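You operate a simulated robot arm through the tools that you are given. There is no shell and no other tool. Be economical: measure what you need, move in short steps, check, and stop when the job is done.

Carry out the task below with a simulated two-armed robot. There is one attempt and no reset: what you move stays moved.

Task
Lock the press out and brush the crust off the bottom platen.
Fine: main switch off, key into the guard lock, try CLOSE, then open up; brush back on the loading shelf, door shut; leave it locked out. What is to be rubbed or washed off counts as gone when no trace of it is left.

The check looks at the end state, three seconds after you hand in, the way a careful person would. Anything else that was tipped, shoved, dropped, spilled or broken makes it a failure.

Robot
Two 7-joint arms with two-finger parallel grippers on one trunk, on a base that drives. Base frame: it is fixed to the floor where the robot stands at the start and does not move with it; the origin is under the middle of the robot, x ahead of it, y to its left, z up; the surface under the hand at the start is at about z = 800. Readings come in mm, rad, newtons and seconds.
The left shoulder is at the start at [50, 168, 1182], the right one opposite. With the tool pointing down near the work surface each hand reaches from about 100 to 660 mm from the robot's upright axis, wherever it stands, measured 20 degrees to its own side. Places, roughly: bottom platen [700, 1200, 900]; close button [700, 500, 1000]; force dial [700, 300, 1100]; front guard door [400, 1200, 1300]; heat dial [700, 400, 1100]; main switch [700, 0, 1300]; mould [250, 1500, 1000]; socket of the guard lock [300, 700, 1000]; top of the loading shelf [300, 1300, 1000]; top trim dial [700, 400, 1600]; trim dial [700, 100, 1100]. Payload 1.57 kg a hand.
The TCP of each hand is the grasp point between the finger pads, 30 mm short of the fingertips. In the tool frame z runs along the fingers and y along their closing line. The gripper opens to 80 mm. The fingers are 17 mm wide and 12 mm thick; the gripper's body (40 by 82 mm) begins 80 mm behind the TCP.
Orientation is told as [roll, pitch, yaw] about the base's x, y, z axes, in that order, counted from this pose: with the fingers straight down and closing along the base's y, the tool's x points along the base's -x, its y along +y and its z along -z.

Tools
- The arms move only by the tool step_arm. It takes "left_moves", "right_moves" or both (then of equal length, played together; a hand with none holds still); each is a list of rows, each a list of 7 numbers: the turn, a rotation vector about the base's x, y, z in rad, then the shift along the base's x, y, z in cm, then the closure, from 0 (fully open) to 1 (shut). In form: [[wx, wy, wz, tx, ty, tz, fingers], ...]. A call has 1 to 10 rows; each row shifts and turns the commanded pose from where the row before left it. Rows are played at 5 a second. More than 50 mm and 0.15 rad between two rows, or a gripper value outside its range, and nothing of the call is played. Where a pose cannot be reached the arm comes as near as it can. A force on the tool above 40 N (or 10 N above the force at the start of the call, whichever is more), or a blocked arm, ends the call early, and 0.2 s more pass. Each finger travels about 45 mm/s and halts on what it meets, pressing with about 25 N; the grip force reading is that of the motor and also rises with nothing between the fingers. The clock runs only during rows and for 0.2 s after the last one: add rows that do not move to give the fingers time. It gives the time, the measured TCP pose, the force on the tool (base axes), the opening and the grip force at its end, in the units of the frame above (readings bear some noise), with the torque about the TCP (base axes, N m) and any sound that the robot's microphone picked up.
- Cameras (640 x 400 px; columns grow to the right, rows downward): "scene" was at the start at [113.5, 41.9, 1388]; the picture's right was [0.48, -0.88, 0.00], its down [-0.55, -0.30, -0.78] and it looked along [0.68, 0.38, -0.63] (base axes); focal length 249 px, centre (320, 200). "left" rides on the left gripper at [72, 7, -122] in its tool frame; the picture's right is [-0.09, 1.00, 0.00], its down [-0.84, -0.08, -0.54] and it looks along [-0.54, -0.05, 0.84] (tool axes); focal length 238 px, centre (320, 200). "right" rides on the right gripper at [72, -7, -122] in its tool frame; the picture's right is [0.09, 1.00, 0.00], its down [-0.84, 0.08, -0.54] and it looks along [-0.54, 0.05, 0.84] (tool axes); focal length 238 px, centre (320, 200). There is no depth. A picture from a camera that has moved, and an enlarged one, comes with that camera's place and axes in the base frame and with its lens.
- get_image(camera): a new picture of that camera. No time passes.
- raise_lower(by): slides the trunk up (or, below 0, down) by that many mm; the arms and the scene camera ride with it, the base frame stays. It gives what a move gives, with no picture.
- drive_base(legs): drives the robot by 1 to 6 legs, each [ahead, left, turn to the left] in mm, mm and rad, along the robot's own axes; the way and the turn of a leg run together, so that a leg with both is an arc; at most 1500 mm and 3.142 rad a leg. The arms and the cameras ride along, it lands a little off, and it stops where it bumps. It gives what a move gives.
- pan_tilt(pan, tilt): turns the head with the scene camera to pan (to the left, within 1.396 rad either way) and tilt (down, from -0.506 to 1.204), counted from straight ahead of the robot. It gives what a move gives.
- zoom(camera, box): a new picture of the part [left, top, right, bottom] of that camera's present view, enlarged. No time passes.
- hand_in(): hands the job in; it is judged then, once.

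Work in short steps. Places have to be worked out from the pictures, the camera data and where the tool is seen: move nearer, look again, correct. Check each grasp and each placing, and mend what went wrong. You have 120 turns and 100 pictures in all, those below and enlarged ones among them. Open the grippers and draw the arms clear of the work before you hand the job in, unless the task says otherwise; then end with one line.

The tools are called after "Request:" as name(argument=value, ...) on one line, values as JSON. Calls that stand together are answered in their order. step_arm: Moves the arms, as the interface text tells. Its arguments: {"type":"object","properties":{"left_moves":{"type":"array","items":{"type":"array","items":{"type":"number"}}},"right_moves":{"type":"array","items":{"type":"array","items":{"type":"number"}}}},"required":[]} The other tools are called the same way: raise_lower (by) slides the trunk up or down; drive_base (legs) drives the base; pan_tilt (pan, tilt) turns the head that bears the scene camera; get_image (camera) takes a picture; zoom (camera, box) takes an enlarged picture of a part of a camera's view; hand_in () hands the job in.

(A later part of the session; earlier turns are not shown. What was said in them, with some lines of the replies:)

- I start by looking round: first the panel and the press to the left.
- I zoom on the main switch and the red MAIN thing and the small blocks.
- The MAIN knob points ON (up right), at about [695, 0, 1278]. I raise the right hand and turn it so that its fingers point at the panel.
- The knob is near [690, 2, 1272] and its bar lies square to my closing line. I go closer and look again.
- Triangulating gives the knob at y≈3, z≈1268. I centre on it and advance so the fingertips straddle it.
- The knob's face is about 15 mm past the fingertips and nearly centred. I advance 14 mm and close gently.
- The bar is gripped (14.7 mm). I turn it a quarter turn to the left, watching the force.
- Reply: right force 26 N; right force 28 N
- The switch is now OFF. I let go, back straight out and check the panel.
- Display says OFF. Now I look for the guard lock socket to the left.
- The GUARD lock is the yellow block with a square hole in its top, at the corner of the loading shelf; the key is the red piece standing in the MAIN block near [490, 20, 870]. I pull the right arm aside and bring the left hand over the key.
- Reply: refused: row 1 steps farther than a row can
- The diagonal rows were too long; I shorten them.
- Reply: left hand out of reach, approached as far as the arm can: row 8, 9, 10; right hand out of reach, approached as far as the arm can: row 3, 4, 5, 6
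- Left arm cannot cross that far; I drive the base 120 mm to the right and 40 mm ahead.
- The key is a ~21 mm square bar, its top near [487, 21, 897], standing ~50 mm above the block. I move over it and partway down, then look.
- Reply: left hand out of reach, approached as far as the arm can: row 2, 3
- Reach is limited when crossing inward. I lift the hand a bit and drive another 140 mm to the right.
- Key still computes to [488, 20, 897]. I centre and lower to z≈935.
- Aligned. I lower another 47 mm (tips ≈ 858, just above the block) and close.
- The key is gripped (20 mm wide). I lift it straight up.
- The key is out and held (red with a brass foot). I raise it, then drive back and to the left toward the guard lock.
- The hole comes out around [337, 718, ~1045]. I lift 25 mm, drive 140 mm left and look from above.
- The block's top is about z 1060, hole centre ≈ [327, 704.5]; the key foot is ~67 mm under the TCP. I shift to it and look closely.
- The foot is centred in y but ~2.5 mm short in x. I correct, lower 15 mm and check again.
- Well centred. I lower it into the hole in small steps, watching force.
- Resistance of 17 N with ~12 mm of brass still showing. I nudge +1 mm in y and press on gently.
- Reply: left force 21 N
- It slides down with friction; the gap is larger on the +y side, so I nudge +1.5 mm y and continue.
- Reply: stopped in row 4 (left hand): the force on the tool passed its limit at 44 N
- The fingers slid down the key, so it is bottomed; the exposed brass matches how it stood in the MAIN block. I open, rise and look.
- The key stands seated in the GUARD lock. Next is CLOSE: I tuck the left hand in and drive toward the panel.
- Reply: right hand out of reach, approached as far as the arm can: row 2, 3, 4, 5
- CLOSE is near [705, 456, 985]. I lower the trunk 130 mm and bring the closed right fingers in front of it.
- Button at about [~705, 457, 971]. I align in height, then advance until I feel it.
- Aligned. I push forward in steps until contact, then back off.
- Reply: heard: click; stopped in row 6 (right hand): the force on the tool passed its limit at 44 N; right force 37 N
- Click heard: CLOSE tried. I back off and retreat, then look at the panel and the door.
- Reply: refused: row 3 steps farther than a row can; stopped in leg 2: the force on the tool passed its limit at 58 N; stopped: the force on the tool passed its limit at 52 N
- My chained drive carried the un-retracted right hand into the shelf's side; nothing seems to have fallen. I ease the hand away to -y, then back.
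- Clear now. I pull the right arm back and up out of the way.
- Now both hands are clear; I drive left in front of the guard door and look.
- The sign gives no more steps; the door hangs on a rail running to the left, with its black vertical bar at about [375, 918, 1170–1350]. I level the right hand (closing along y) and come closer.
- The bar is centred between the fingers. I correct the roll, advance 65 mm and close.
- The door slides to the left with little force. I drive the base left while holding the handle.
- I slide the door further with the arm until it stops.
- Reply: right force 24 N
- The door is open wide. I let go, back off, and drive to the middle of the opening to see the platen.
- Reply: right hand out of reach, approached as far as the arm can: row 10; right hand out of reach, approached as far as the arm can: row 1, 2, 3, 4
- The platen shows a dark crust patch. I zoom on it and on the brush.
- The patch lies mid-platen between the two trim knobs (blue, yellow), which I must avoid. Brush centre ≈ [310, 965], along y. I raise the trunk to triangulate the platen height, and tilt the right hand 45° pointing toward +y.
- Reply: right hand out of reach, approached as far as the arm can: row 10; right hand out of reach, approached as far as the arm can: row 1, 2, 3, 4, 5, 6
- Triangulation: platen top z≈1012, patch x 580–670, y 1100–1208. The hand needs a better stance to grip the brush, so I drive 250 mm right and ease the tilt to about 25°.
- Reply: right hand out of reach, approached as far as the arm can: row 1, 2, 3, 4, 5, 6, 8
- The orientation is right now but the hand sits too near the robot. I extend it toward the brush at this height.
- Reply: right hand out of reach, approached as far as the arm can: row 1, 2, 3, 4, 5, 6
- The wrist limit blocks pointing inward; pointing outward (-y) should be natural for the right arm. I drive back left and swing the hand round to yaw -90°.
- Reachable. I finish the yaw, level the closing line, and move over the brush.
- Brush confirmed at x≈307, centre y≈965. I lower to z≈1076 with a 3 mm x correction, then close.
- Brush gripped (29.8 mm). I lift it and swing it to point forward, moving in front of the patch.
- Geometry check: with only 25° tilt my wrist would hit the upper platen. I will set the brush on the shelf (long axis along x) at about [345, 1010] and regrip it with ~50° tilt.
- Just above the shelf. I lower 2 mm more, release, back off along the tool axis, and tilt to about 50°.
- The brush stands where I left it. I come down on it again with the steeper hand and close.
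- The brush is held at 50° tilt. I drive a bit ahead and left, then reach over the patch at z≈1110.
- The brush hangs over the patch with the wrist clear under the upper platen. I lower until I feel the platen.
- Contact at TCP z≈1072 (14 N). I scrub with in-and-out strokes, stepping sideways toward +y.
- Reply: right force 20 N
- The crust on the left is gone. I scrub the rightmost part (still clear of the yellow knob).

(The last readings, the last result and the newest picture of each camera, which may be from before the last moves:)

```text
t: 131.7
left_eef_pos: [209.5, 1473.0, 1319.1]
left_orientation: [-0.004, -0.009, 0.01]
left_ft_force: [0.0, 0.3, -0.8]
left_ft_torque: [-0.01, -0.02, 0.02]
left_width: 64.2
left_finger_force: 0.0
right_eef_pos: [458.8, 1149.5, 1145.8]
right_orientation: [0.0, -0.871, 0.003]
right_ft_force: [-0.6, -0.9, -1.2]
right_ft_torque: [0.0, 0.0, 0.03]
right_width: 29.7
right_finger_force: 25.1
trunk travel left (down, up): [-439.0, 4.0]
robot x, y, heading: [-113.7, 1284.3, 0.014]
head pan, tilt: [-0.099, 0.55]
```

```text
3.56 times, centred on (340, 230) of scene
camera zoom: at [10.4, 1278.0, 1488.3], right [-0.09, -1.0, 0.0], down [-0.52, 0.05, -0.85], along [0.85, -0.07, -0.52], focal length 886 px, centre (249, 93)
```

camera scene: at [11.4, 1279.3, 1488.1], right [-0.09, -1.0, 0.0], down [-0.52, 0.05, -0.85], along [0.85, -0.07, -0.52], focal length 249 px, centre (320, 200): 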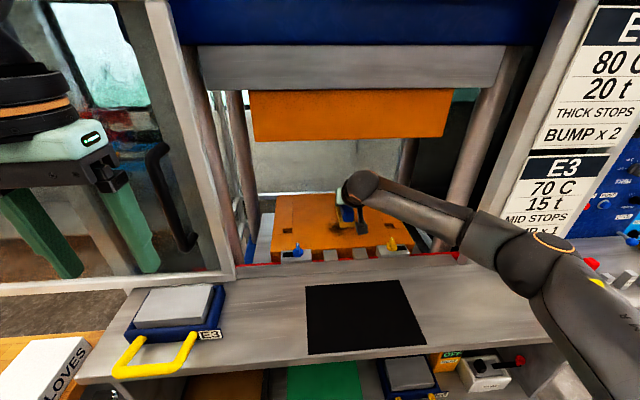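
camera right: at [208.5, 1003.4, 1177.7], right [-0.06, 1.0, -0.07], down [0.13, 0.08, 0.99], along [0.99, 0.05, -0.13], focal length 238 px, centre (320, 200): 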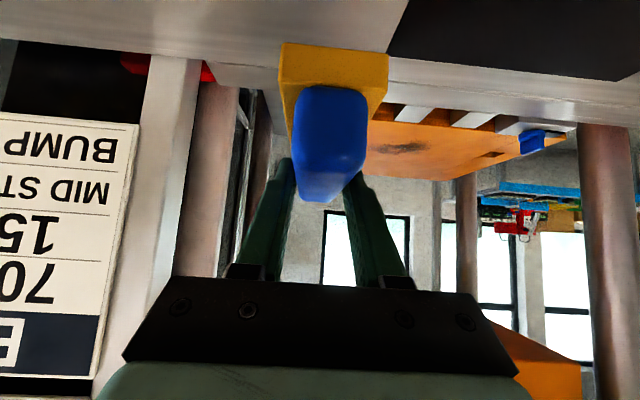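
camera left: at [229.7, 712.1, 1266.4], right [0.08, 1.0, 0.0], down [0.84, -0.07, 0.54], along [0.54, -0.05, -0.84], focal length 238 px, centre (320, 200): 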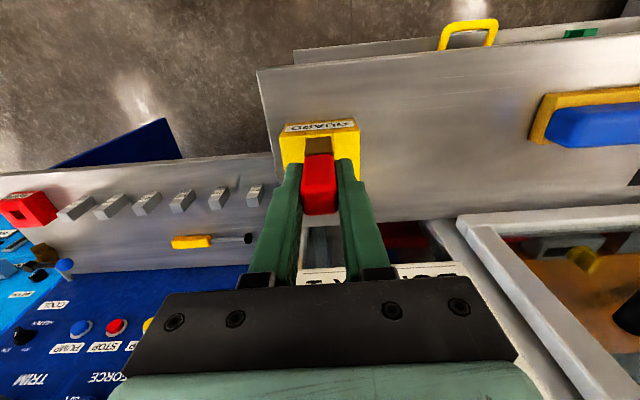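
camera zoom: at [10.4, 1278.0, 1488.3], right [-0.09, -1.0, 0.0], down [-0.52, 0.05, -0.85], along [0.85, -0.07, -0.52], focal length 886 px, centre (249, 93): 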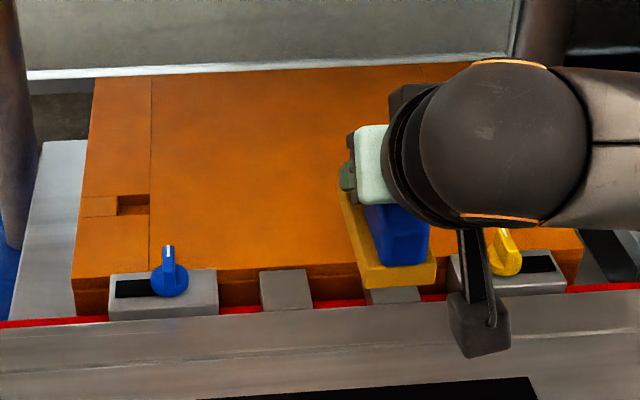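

Most looks clean but my arm hides the right part. I drive back to the shelf stance and look again before putting the brush down.

Request:
drive_base(legs=[[-75, -80, 0]])

Request:
step_arm(right_moves=[[0, 0, 0, -2, -3, 0, 1], [0, 0, 0, -2, -3, 0, 1]])

Request:
get_image(camera="scene")

Request:
zoom(camera="scene", box=[220, 180, 400, 280])

```text
t: 133.1
left_eef_pos: [137.6, 1392.0, 1318.5]
left_orientation: [-0.001, -0.011, 0.009]
left_ft_force: [-0.4, -1.3, 0.3]
left_ft_torque: [-0.01, 0.02, 0.0]
left_width: 64.0
left_finger_force: 0.1
right_eef_pos: [386.1, 1068.0, 1146.3]
right_orientation: [0.001, -0.87, 0.004]
right_ft_force: [-0.7, 0.3, -1.7]
right_ft_torque: [0.01, -0.02, 0.0]
right_width: 29.5
right_finger_force: 25.3
trunk travel left (down, up): [-439.0, 4.0]
robot x, y, heading: [-190.5, 1205.9, 0.008]
head pan, tilt: [-0.099, 0.55]
```

```text
t: 133.7
left_eef_pos: [137.2, 1391.7, 1318.8]
left_orientation: [-0.004, -0.012, 0.008]
left_ft_force: [-0.5, -0.4, -0.3]
left_ft_torque: [0.04, -0.03, 0.01]
left_width: 64.3
left_finger_force: 0.0
right_eef_pos: [344.2, 1009.0, 1143.5]
right_orientation: [0.001, -0.868, 0.006]
right_ft_force: [0.2, -0.4, -1.4]
right_ft_torque: [-0.01, 0.0, -0.03]
right_width: 29.6
right_finger_force: 25.1
trunk travel left (down, up): [-439.0, 4.0]
robot x, y, heading: [-187.0, 1204.7, 0.01]
head pan, tilt: [-0.099, 0.55]
```

```text
18 pictures are left
camera scene: at [-62.7, 1197.6, 1488.3], right [-0.09, -1.0, 0.0], down [-0.52, 0.05, -0.85], along [0.85, -0.08, -0.52], focal length 249 px, centre (320, 200)
```

scene: 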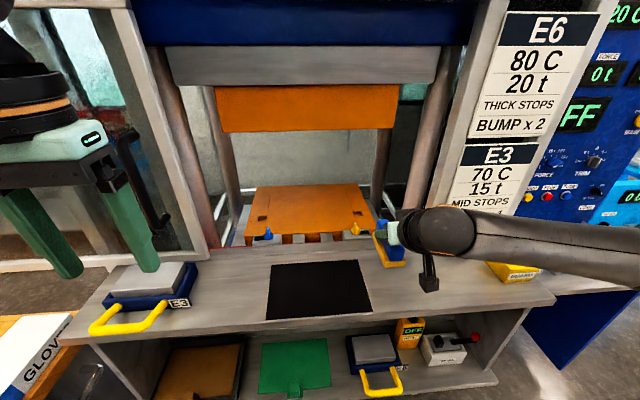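

```text
3.56 times, centred on (310, 230) of scene
camera zoom: at [-62.7, 1197.6, 1488.3], right [-0.09, -1.0, 0.0], down [-0.52, 0.05, -0.85], along [0.85, -0.08, -0.52], focal length 886 px, centre (356, 93)
```

zoom: 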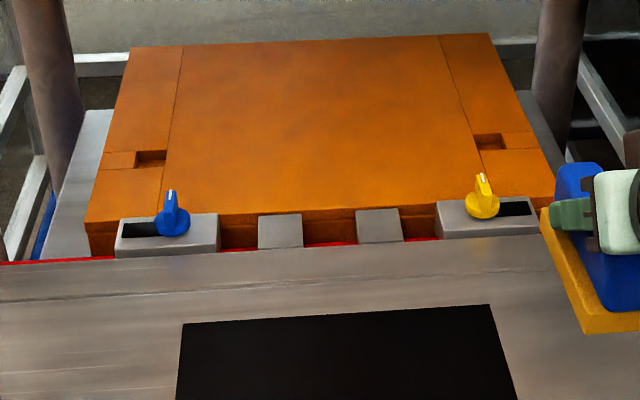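

The platen looks clean; I check it enlarged for faint traces.

Request:
zoom(camera="scene", box=[275, 190, 345, 240])

```text
8.00 times, centred on (310, 215) of scene
camera zoom: at [-62.7, 1197.6, 1488.3], right [-0.09, -1.0, 0.0], down [-0.52, 0.05, -0.85], along [0.85, -0.08, -0.52], focal length 1994 px, centre (400, 80)
```

zoom: 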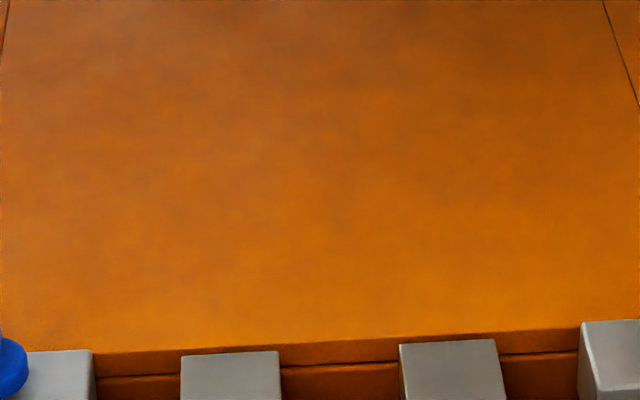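

No trace is left. I set the brush down on the shelf at [345, 1009], release and back off.

Request:
step_arm(right_moves=[[0, 0, 0, 0, 0, -4, 1], [0, 0, 0, 0, 0, -2.2, 1], [0, 0, 0, 0, 0, -0.5, 1], [0, 0, 0, 0, 0, -0.3, 1], [0, 0, 0, 0, 0, 0, 1]])

Request:
step_arm(right_moves=[[0, 0, 0, 0, 0, 0, 0.8], [0, 0, 0, 0, 0, 0, 0.3], [0, 0, 0, 0, 0, 0, 0], [0, 0, 0, -2.5, 0, 2.2, 0], [0, 0, 0, -3, 0, 2.6, 0], [0, 0, 0, -3, 0, 3, 0], [0, 0, 0, 0, 0, 4, 0], [0, 0, 0, 0, 0, 4, 0]])

Request:
zoom(camera="scene", box=[340, 200, 560, 320])

```text
t: 134.9
left_eef_pos: [137.8, 1393.3, 1319.2]
left_orientation: [-0.006, -0.011, 0.008]
left_ft_force: [0.1, 0.0, -0.9]
left_ft_torque: [-0.04, 0.04, -0.02]
left_width: 64.1
left_finger_force: 0.0
right_eef_pos: [347.0, 1010.4, 1075.4]
right_orientation: [0.0, -0.868, 0.004]
right_ft_force: [-0.3, 0.1, -0.9]
right_ft_torque: [0.01, 0.05, 0.0]
right_width: 29.6
right_finger_force: 25.3
trunk travel left (down, up): [-439.0, 4.0]
robot x, y, heading: [-191.2, 1205.3, 0.016]
head pan, tilt: [-0.099, 0.55]
```

```text
t: 136.7
left_eef_pos: [136.6, 1393.1, 1317.9]
left_orientation: [-0.004, -0.01, 0.008]
left_ft_force: [0.8, 0.1, -0.2]
left_ft_torque: [0.02, -0.03, 0.01]
left_width: 64.1
left_finger_force: 0.1
right_eef_pos: [260.2, 1010.7, 1235.1]
right_orientation: [-0.002, -0.869, 0.005]
right_ft_force: [0.0, 0.0, -0.3]
right_ft_torque: [0.0, -0.01, -0.02]
right_width: 79.8
right_finger_force: 0.0
trunk travel left (down, up): [-439.0, 4.0]
robot x, y, heading: [-190.6, 1204.7, 0.007]
head pan, tilt: [-0.099, 0.55]
```

```text
2.91 times, centred on (450, 260) of scene
camera zoom: at [-62.6, 1198.7, 1488.2], right [-0.09, -1.0, 0.0], down [-0.52, 0.05, -0.85], along [0.85, -0.08, -0.52], focal length 725 px, centre (-58, 26)
```

zoom: 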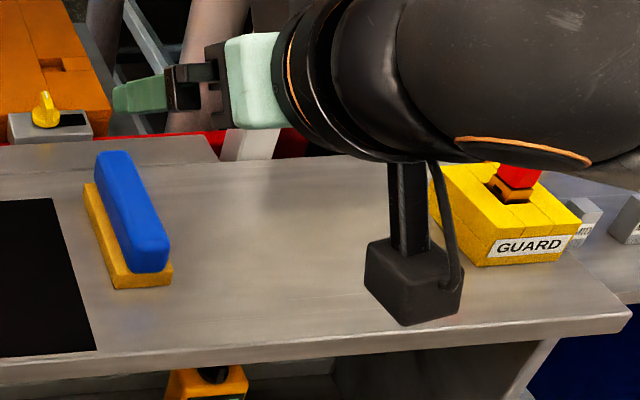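

The brush stands well but its far end (x≈398) is close to the door's path. I regrip it and set it 30 mm nearer the front.

Request:
step_arm(right_moves=[[0, 0, 0, 0, 0, -4, 0], [0, 0, 0, 0, 0, -4, 0], [0, 0, 0, 3, 0, -3, 0], [0, 0, 0, 3, 0, -2.6, 0], [0, 0, 0, 2.5, 0, -2.3, 0], [0, 0, 0, 0, 0, 0, 0.5], [0, 0, 0, 0, 0, 0, 1], [0, 0, 0, 0, 0, 0, 1], [0, 0, 0, 0, 0, 0, 1]])

Request:
step_arm(right_moves=[[0, 0, 0, 0, 0, 1, 1], [0, 0, 0, -1.5, 0, 0, 1], [0, 0, 0, -1.5, 0, 0, 1], [0, 0, 0, 0, 0, -0.6, 1], [0, 0, 0, 0, 0, -0.4, 1], [0, 0, 0, 0, 0, 0, 1]])

Request:
step_arm(right_moves=[[0, 0, 0, 0, 0, 0, 0.8], [0, 0, 0, 0, 0, 0, 0.3], [0, 0, 0, 0, 0, 0, 0], [0, 0, 0, -2.5, 0, 2.2, 0], [0, 0, 0, -3, 0, 2.6, 0], [0, 0, 0, -3, 0, 3, 0], [0, 0, 0, 0, 0, 4, 0], [0, 0, 0, 0, 0, 4, 0]])

Request:
zoom(camera="scene", box=[340, 200, 560, 320])

```text
t: 138.7
left_eef_pos: [137.9, 1393.7, 1318.6]
left_orientation: [-0.003, -0.01, 0.011]
left_ft_force: [-0.3, 1.1, -0.1]
left_ft_torque: [-0.01, 0.0, -0.02]
left_width: 64.2
left_finger_force: 0.1
right_eef_pos: [343.8, 1011.1, 1076.6]
right_orientation: [0.0, -0.868, 0.004]
right_ft_force: [0.8, 0.4, -0.5]
right_ft_torque: [-0.03, 0.01, 0.03]
right_width: 29.7
right_finger_force: 21.4
trunk travel left (down, up): [-439.0, 4.0]
robot x, y, heading: [-189.0, 1207.5, 0.009]
head pan, tilt: [-0.099, 0.55]
```

```text
t: 140.1
left_eef_pos: [136.8, 1394.1, 1319.5]
left_orientation: [-0.005, -0.011, 0.009]
left_ft_force: [0.2, -0.4, -0.6]
left_ft_torque: [-0.03, -0.03, 0.01]
left_width: 64.0
left_finger_force: 0.2
right_eef_pos: [315.6, 1007.1, 1076.5]
right_orientation: [0.0, -0.871, 0.004]
right_ft_force: [-1.2, -1.5, 7.0]
right_ft_torque: [-0.1, 0.42, 0.07]
right_width: 29.8
right_finger_force: 25.1
trunk travel left (down, up): [-439.0, 4.0]
robot x, y, heading: [-193.1, 1201.6, 0.012]
head pan, tilt: [-0.099, 0.55]
```

```text
t: 141.9
left_eef_pos: [138.1, 1392.5, 1318.4]
left_orientation: [-0.006, -0.011, 0.009]
left_ft_force: [0.8, -0.2, 0.1]
left_ft_torque: [0.0, 0.03, 0.02]
left_width: 64.0
left_finger_force: 0.0
right_eef_pos: [235.6, 1009.3, 1231.6]
right_orientation: [-0.003, -0.866, 0.006]
right_ft_force: [0.1, 0.5, 0.2]
right_ft_torque: [0.0, 0.02, 0.01]
right_width: 80.2
right_finger_force: 0.0
right hand out of reach, approached as far as the arm can: row 6
trunk travel left (down, up): [-439.0, 4.0]
robot x, y, heading: [-191.8, 1208.5, 0.012]
head pan, tilt: [-0.099, 0.55]
```

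```text
2.91 times, centred on (450, 260) of scene
camera zoom: at [-62.7, 1198.7, 1488.2], right [-0.09, -1.0, 0.0], down [-0.52, 0.05, -0.85], along [0.85, -0.08, -0.52], focal length 725 px, centre (-58, 26)
```

zoom: 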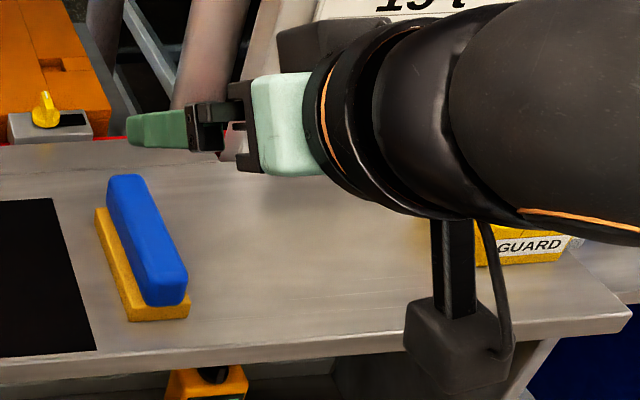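

Brush is well placed. Now I close the door: level the right hand, drive left, and line up with the handle near [375, 1495, 1255].

Request:
step_arm(right_moves=[[0, -0.14, 0, 0, 0, 1, 0], [0, -0.14, 0, 0, 0, 1, 0], [0, -0.14, 0, 0, 0, 0.5, 0], [0, -0.14, 0, 0, 0, 0, 0], [0, -0.143, 0, 0, 0, 0, 0]])

Request:
drive_base(legs=[[0, 220, 0]])

Request:
step_arm(right_moves=[[0, 0, 0, 0, 4.5, 0, 0], [0, 0, 0, 0, 4.5, 0, 0], [0, 0, 0, 0, 4.5, 0, 0], [0, 0, 0, 0, 4.5, 0, 0], [0, 0, 0, 0, 4.5, 0, 0], [0, 0, 0, 0, 4, 0, 0], [0, 0, 0, 0, 0, 0, 0]])

Request:
get_image(camera="right")

```text
t: 143.1
left_eef_pos: [138.0, 1392.0, 1318.8]
left_orientation: [-0.006, -0.011, 0.008]
left_ft_force: [0.0, -0.2, 0.0]
left_ft_torque: [0.02, -0.02, 0.04]
left_width: 64.1
left_finger_force: 0.0
right_eef_pos: [278.6, 1024.3, 1270.7]
right_orientation: [-0.033, -1.4, 0.041]
right_ft_force: [-0.4, 0.4, -0.2]
right_ft_torque: [0.0, -0.01, 0.01]
right_width: 79.9
right_finger_force: 0.0
right hand out of reach, approached as far as the arm can: row 2, 3, 4, 5
trunk travel left (down, up): [-439.0, 4.0]
robot x, y, heading: [-191.5, 1203.2, 0.01]
head pan, tilt: [-0.099, 0.55]
```

```text
t: 145.6
left_eef_pos: [134.3, 1612.6, 1318.5]
left_orientation: [-0.005, -0.012, 0.015]
left_ft_force: [-0.4, 0.2, 0.7]
left_ft_torque: [-0.02, 0.01, -0.01]
left_width: 63.9
left_finger_force: 0.1
right_eef_pos: [276.7, 1244.9, 1269.9]
right_orientation: [-0.036, -1.398, 0.053]
right_ft_force: [0.4, 0.3, 0.3]
right_ft_torque: [0.05, 0.01, -0.02]
right_width: 80.2
right_finger_force: 0.0
trunk travel left (down, up): [-439.0, 4.0]
robot x, y, heading: [-196.8, 1425.1, 0.014]
head pan, tilt: [-0.099, 0.55]
```

```text
t: 147.2
left_eef_pos: [133.8, 1610.1, 1317.6]
left_orientation: [-0.004, -0.01, 0.014]
left_ft_force: [-1.1, -0.2, -0.1]
left_ft_torque: [0.01, 0.02, 0.02]
left_width: 63.7
left_finger_force: 0.0
right_eef_pos: [278.0, 1505.3, 1271.5]
right_orientation: [-0.028, -1.399, 0.042]
right_ft_force: [-0.5, -0.5, -0.3]
right_ft_torque: [-0.02, -0.01, 0.03]
right_width: 80.0
right_finger_force: 0.0
trunk travel left (down, up): [-439.0, 4.0]
robot x, y, heading: [-195.3, 1421.2, 0.015]
head pan, tilt: [-0.099, 0.55]
```

```text
13 pictures are left
camera right: at [145.1, 1498.1, 1221.5], right [-0.03, 0.99, -0.1], down [-0.39, 0.08, 0.92], along [0.92, 0.07, 0.39], focal length 238 px, centre (320, 200)
```

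right: 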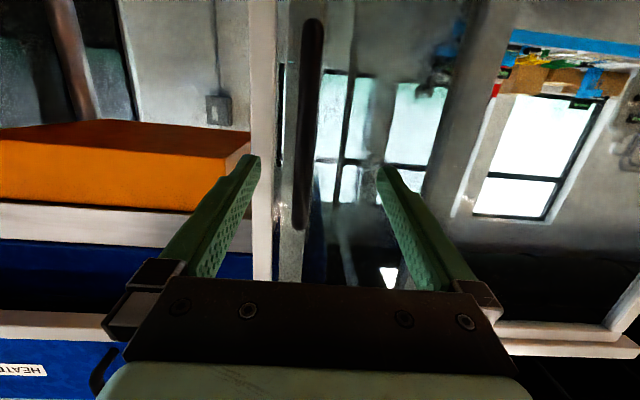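

Handle at y≈1497. I correct y, pitch and roll, advance onto the bar and close.

Request:
step_arm(right_moves=[[0.08, -0.08, 0, 1, -0.8, -1, 0], [0, -0.08, 0, 2, 0, -0.5, 0], [0, 0, 0, 2, 0, 0, 0], [0, 0, 0, 2, 0, 0, 0]])

Request:
get_image(camera="right")

```text
t: 148.2
left_eef_pos: [133.4, 1611.6, 1319.4]
left_orientation: [-0.004, -0.011, 0.015]
left_ft_force: [-0.4, -0.1, -0.7]
left_ft_torque: [-0.02, -0.03, 0.03]
left_width: 63.9
left_finger_force: 0.0
right_eef_pos: [349.9, 1498.9, 1253.0]
right_orientation: [1.417, -1.499, -1.391]
right_ft_force: [0.5, 0.0, 0.7]
right_ft_torque: [0.01, -0.01, 0.0]
right_width: 80.2
right_finger_force: 0.0
trunk travel left (down, up): [-439.0, 4.0]
robot x, y, heading: [-200.2, 1422.7, 0.014]
head pan, tilt: [-0.099, 0.55]
```

```text
12 pictures are left
camera right: at [227.2, 1495.8, 1182.7], right [-0.03, 1.0, -0.02], down [-0.53, 0.0, 0.85], along [0.85, 0.03, 0.53], focal length 238 px, centre (320, 200)
```

right: 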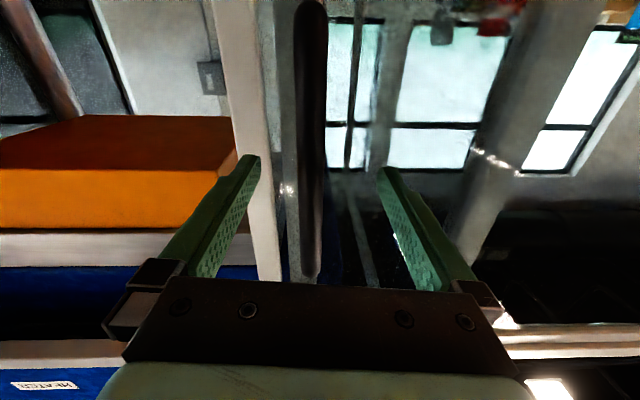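

Request:
step_arm(right_moves=[[0, 0, 0, 1.5, -0.6, 0, 0], [0, 0, 0, 0, 0, 0, 0.5], [0, 0, 0, 0, 0, 0, 1], [0, 0, 0, 0, 0, 0, 1], [0, 0, 0, 0, 0, 0, 1], [0, 0, 0, 0, -2, 0, 1], [0, 0, 0, 0, -2, 0, 1], [0, 0, 0, 0, -2, 0, 1], [0, 0, 0, 0, -3, 0, 1], [0, 0, 0, 0, -3, 0, 1]])

```text
t: 150.4
left_eef_pos: [134.2, 1609.6, 1318.7]
left_orientation: [-0.003, -0.009, 0.014]
left_ft_force: [0.4, -0.6, -1.5]
left_ft_torque: [0.02, 0.03, -0.04]
left_width: 64.0
left_finger_force: 0.0
right_eef_pos: [364.2, 1370.0, 1255.3]
right_orientation: [1.371, -1.499, -1.348]
right_ft_force: [2.3, -3.7, -2.8]
right_ft_torque: [-0.66, -0.02, -0.02]
right_width: 18.7
right_finger_force: 33.1
trunk travel left (down, up): [-439.0, 4.0]
robot x, y, heading: [-193.4, 1421.7, 0.019]
head pan, tilt: [-0.099, 0.55]
```

The door follows. I drive right while holding the handle, straightening the heading.

Request:
drive_base(legs=[[0, -150, -0.018], [0, -190, 0]])

Request:
step_arm(right_moves=[[0, 0, 0, 0, -2.5, 0, 1], [0, 0, 0, 0, -2.5, 0, 1], [0, 0, 0, 0, -2, 0, 1]])

```text
t: 154.2
left_eef_pos: [137.7, 1269.0, 1319.0]
left_orientation: [-0.005, -0.009, -0.005]
left_ft_force: [0.6, 0.3, 0.2]
left_ft_torque: [-0.03, 0.02, 0.0]
left_width: 64.0
left_finger_force: 0.0
right_eef_pos: [362.5, 1023.6, 1256.1]
right_orientation: [1.379, -1.499, -1.375]
right_ft_force: [-1.3, -2.5, -16.2]
right_ft_torque: [-0.59, -0.21, -0.17]
right_width: 18.6
right_finger_force: 32.8
trunk travel left (down, up): [-439.0, 4.0]
robot x, y, heading: [-191.7, 1083.7, -0.002]
head pan, tilt: [-0.099, 0.55]
```

```text
t: 155.1
left_eef_pos: [138.3, 1268.8, 1317.5]
left_orientation: [-0.006, -0.011, -0.006]
left_ft_force: [-0.2, 0.9, -0.1]
left_ft_torque: [-0.01, 0.02, 0.03]
left_width: 63.8
left_finger_force: 0.0
right_eef_pos: [362.3, 953.7, 1255.8]
right_orientation: [1.33, -1.5, -1.335]
right_ft_force: [10.3, 2.0, 0.3]
right_ft_torque: [-0.76, -0.5, -0.04]
right_width: 19.0
right_finger_force: 32.7
trunk travel left (down, up): [-439.0, 4.0]
robot x, y, heading: [-197.8, 1085.9, -0.008]
head pan, tilt: [-0.099, 0.55]
```

Another ~36 mm to the closed position; I push in small steps until it meets the stop.

Request:
step_arm(right_moves=[[0, 0, 0, 0, -1.5, 0, 1], [0, 0, 0, 0, -1, 0, 1], [0, 0, 0, 0, -0.6, 0, 1], [0, 0, 0, 0, -0.5, 0, 1], [0, 0, 0, 0, -0.5, 0, 1], [0, 0, 0, 0, -0.4, 0, 1]])

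Request:
get_image(camera="right")

```text
t: 156.4
left_eef_pos: [141.2, 1268.7, 1317.0]
left_orientation: [-0.004, -0.007, -0.005]
left_ft_force: [-0.2, 0.2, -0.8]
left_ft_torque: [0.0, 0.0, -0.01]
left_width: 64.1
left_finger_force: 0.1
right_eef_pos: [358.9, 940.3, 1270.8]
right_orientation: [1.127, -1.493, -1.123]
right_ft_force: [4.7, 2.2, -27.0]
right_ft_torque: [-0.67, 0.29, -0.04]
right_width: 18.6
right_finger_force: 33.5
right hand out of reach, approached as far as the arm can: row 1, 2, 3, 5
trunk travel left (down, up): [-439.0, 4.0]
robot x, y, heading: [-191.1, 1085.9, -0.004]
head pan, tilt: [-0.099, 0.55]
```

```text
11 pictures are left
camera right: at [234.0, 939.4, 1202.7], right [0.0, 1.0, -0.02], down [-0.51, 0.02, 0.86], along [0.86, 0.01, 0.51], focal length 238 px, centre (320, 200)
```

right: 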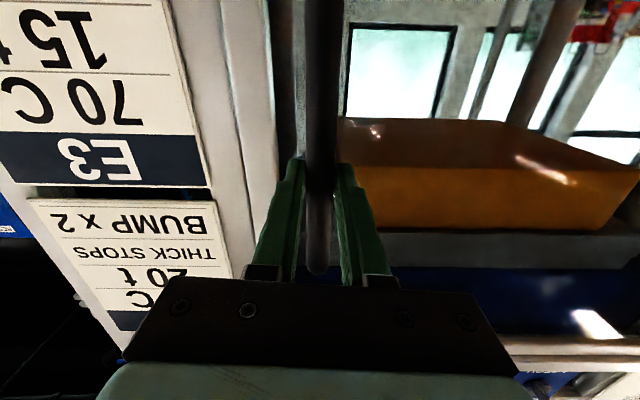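

The arm is at its limit here, so I use the base: 20 mm right, while holding the bar.

Request:
drive_base(legs=[[0, -22, 0]])

```text
t: 157.3
left_eef_pos: [139.6, 1246.8, 1318.2]
left_orientation: [-0.006, -0.009, -0.005]
left_ft_force: [0.3, 0.2, 0.2]
left_ft_torque: [0.03, 0.03, 0.01]
left_width: 64.1
left_finger_force: 0.0
right_eef_pos: [358.4, 919.5, 1272.5]
right_orientation: [1.181, -1.493, -1.176]
right_ft_force: [4.3, 3.5, -22.5]
right_ft_torque: [-0.63, 0.63, 0.14]
right_width: 19.0
right_finger_force: 33.3
trunk travel left (down, up): [-439.0, 4.0]
robot x, y, heading: [-193.0, 1064.0, -0.003]
head pan, tilt: [-0.099, 0.55]
```

At y 919.5, about where it was when shut (918). I push a little more to feel the stop.

Request:
drive_base(legs=[[0, -10, 0]])

Request:
get_image(camera="right")

```text
t: 158.1
left_eef_pos: [141.0, 1242.5, 1317.5]
left_orientation: [-0.01, -0.008, -0.005]
left_ft_force: [0.3, -0.2, 0.0]
left_ft_torque: [0.02, -0.02, -0.02]
left_width: 63.9
left_finger_force: 0.1
right_eef_pos: [357.3, 917.9, 1271.7]
right_orientation: [1.104, -1.499, -1.089]
right_ft_force: [15.4, 30.4, -6.9]
right_ft_torque: [-0.63, -0.22, 0.38]
right_width: 18.5
right_finger_force: 32.9
trunk travel left (down, up): [-439.0, 4.0]
robot x, y, heading: [-192.7, 1054.4, -0.004]
head pan, tilt: [-0.099, 0.55]
```

```text
10 pictures are left
camera right: at [233.3, 915.8, 1204.4], right [-0.02, 1.0, -0.03], down [-0.52, 0.02, 0.86], along [0.86, 0.03, 0.51], focal length 238 px, centre (320, 200)
```

right: 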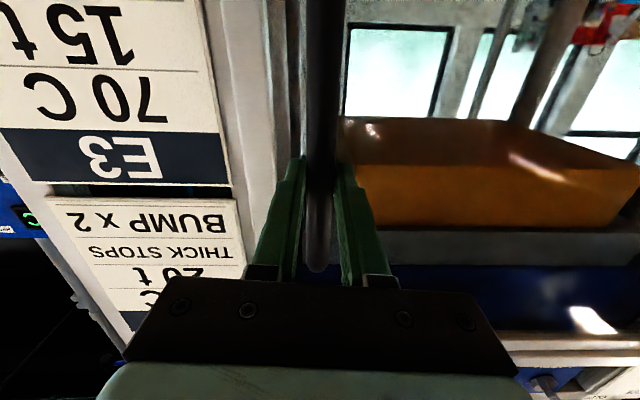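

The door is against its stop (30 N, y 918). I release and back off, then drive away from the press.

Request:
step_arm(right_moves=[[0, 0, 0, 0, 0, 0, 0.7], [0, 0, 0, 0, 0, 0, 0.2], [0, 0, 0, 0, 0, 0, 0], [0, 0, 0, -3, 0, 0, 0], [0, 0, 0, -3, 0, 0, 0], [0, 0, 0, -3, 0, 0, 0]])

Request:
drive_base(legs=[[-200, 0, 0]])

Request:
pan_tilt(pan=-0.15, tilt=0.5)

Request:
get_image(camera="scene")

```text
t: 159.5
left_eef_pos: [137.0, 1237.8, 1318.6]
left_orientation: [-0.005, -0.011, -0.005]
left_ft_force: [0.4, 0.3, -0.1]
left_ft_torque: [0.01, 0.03, 0.01]
left_width: 64.0
left_finger_force: 0.1
right_eef_pos: [264.9, 916.1, 1272.6]
right_orientation: [1.173, -1.498, -1.156]
right_ft_force: [0.0, -0.1, -0.9]
right_ft_torque: [0.0, -0.01, -0.03]
right_width: 80.1
right_finger_force: 0.0
trunk travel left (down, up): [-439.0, 4.0]
robot x, y, heading: [-193.3, 1053.3, -0.004]
head pan, tilt: [-0.099, 0.55]
```

```text
t: 161.1
left_eef_pos: [-57.0, 1240.1, 1319.5]
left_orientation: [-0.006, -0.011, -0.001]
left_ft_force: [0.0, 0.3, -0.3]
left_ft_torque: [0.01, -0.03, 0.02]
left_width: 64.3
left_finger_force: 0.0
right_eef_pos: [72.5, 917.9, 1274.2]
right_orientation: [1.18, -1.498, -1.156]
right_ft_force: [0.2, -0.2, -0.2]
right_ft_torque: [0.03, 0.01, -0.01]
right_width: 80.0
right_finger_force: 0.0
trunk travel left (down, up): [-439.0, 4.0]
robot x, y, heading: [-383.5, 1056.4, -0.003]
head pan, tilt: [-0.099, 0.55]
```

```text
t: 161.7
left_eef_pos: [-56.9, 1240.8, 1319.3]
left_orientation: [-0.006, -0.011, 0.0]
left_ft_force: [0.4, 0.0, -0.1]
left_ft_torque: [0.01, -0.02, -0.02]
left_width: 64.1
left_finger_force: 0.0
right_eef_pos: [73.5, 919.5, 1273.7]
right_orientation: [1.167, -1.497, -1.146]
right_ft_force: [-0.3, 0.4, -0.3]
right_ft_torque: [-0.01, 0.0, -0.01]
right_width: 79.8
right_finger_force: 0.0
trunk travel left (down, up): [-439.0, 4.0]
robot x, y, heading: [-386.6, 1055.4, 0.008]
head pan, tilt: [-0.15, 0.499]
```

```text
9 pictures are left
camera scene: at [-258.0, 1042.6, 1492.8], right [-0.15, -0.99, 0.0], down [-0.47, 0.07, -0.88], along [0.87, -0.13, -0.48], focal length 249 px, centre (320, 200)
```

scene: 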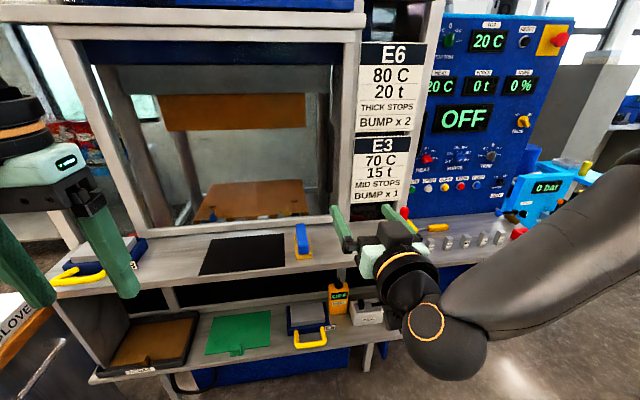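

Door shut, display OFF. A last enlarged check of the lock, the switch and the side table.

Request:
zoom(camera="scene", box=[380, 100, 560, 250])

Request:
pan_tilt(pan=-0.6, tilt=0.5)

Request:
drive_base(legs=[[-50, -300, 0]])

Request:
get_image(camera="scene")

```text
2.67 times, centred on (470, 175) of scene
camera zoom: at [-258.0, 1042.6, 1492.8], right [-0.15, -0.99, 0.0], down [-0.47, 0.07, -0.88], along [0.87, -0.13, -0.48], focal length 665 px, centre (-80, 267)
```

zoom: 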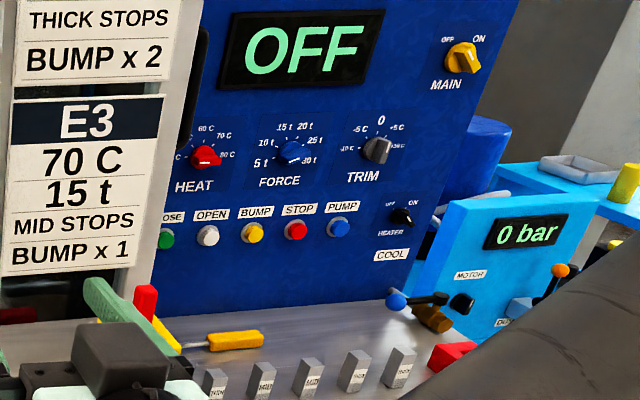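

```text
t: 162.6
left_eef_pos: [-56.1, 1240.4, 1318.4]
left_orientation: [-0.007, -0.012, 0.001]
left_ft_force: [0.0, 0.8, 0.2]
left_ft_torque: [-0.03, 0.0, 0.01]
left_width: 64.2
left_finger_force: 0.1
right_eef_pos: [73.7, 918.3, 1272.6]
right_orientation: [1.169, -1.498, -1.15]
right_ft_force: [-0.9, 0.3, 0.3]
right_ft_torque: [-0.02, 0.0, 0.0]
right_width: 80.0
right_finger_force: 0.0
trunk travel left (down, up): [-439.0, 4.0]
robot x, y, heading: [-384.5, 1056.4, -0.001]
head pan, tilt: [-0.6, 0.499]
```

```text
t: 165.8
left_eef_pos: [-105.2, 943.7, 1318.2]
left_orientation: [-0.006, -0.012, 0.002]
left_ft_force: [0.4, 0.9, -1.5]
left_ft_torque: [0.01, -0.01, -0.01]
left_width: 64.1
left_finger_force: 0.2
right_eef_pos: [24.1, 622.3, 1273.5]
right_orientation: [1.172, -1.498, -1.15]
right_ft_force: [0.6, 0.1, 0.1]
right_ft_torque: [0.0, -0.02, -0.01]
right_width: 80.2
right_finger_force: 0.0
trunk travel left (down, up): [-439.0, 4.0]
robot x, y, heading: [-433.6, 761.3, 0.006]
head pan, tilt: [-0.6, 0.499]
```

```text
7 pictures are left
camera scene: at [-321.0, 708.3, 1492.8], right [-0.56, -0.83, 0.0], down [-0.4, 0.27, -0.88], along [0.73, -0.49, -0.48], focal length 249 px, centre (320, 200)
```

scene: 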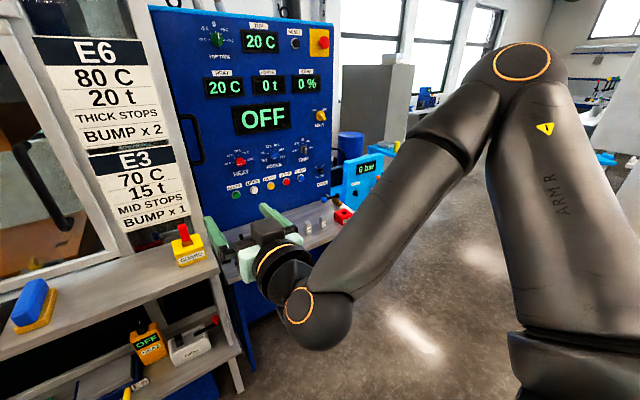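

Key in the GUARD lock, switch off, brush on the shelf, door shut, arms clear: I hand in.

Request:
hand_in()

```text
The job is handed in.
```

I locked the press out, brushed the crust off the bottom platen, put the brush back on the loading shelf and shut the door. The press is still locked out, with the main switch off and the key in the guard lock. One thing went wrong on the way: while driving, the right hand bumped the side of the loading shelf. In the pictures afterwards nothing had fallen or tipped.
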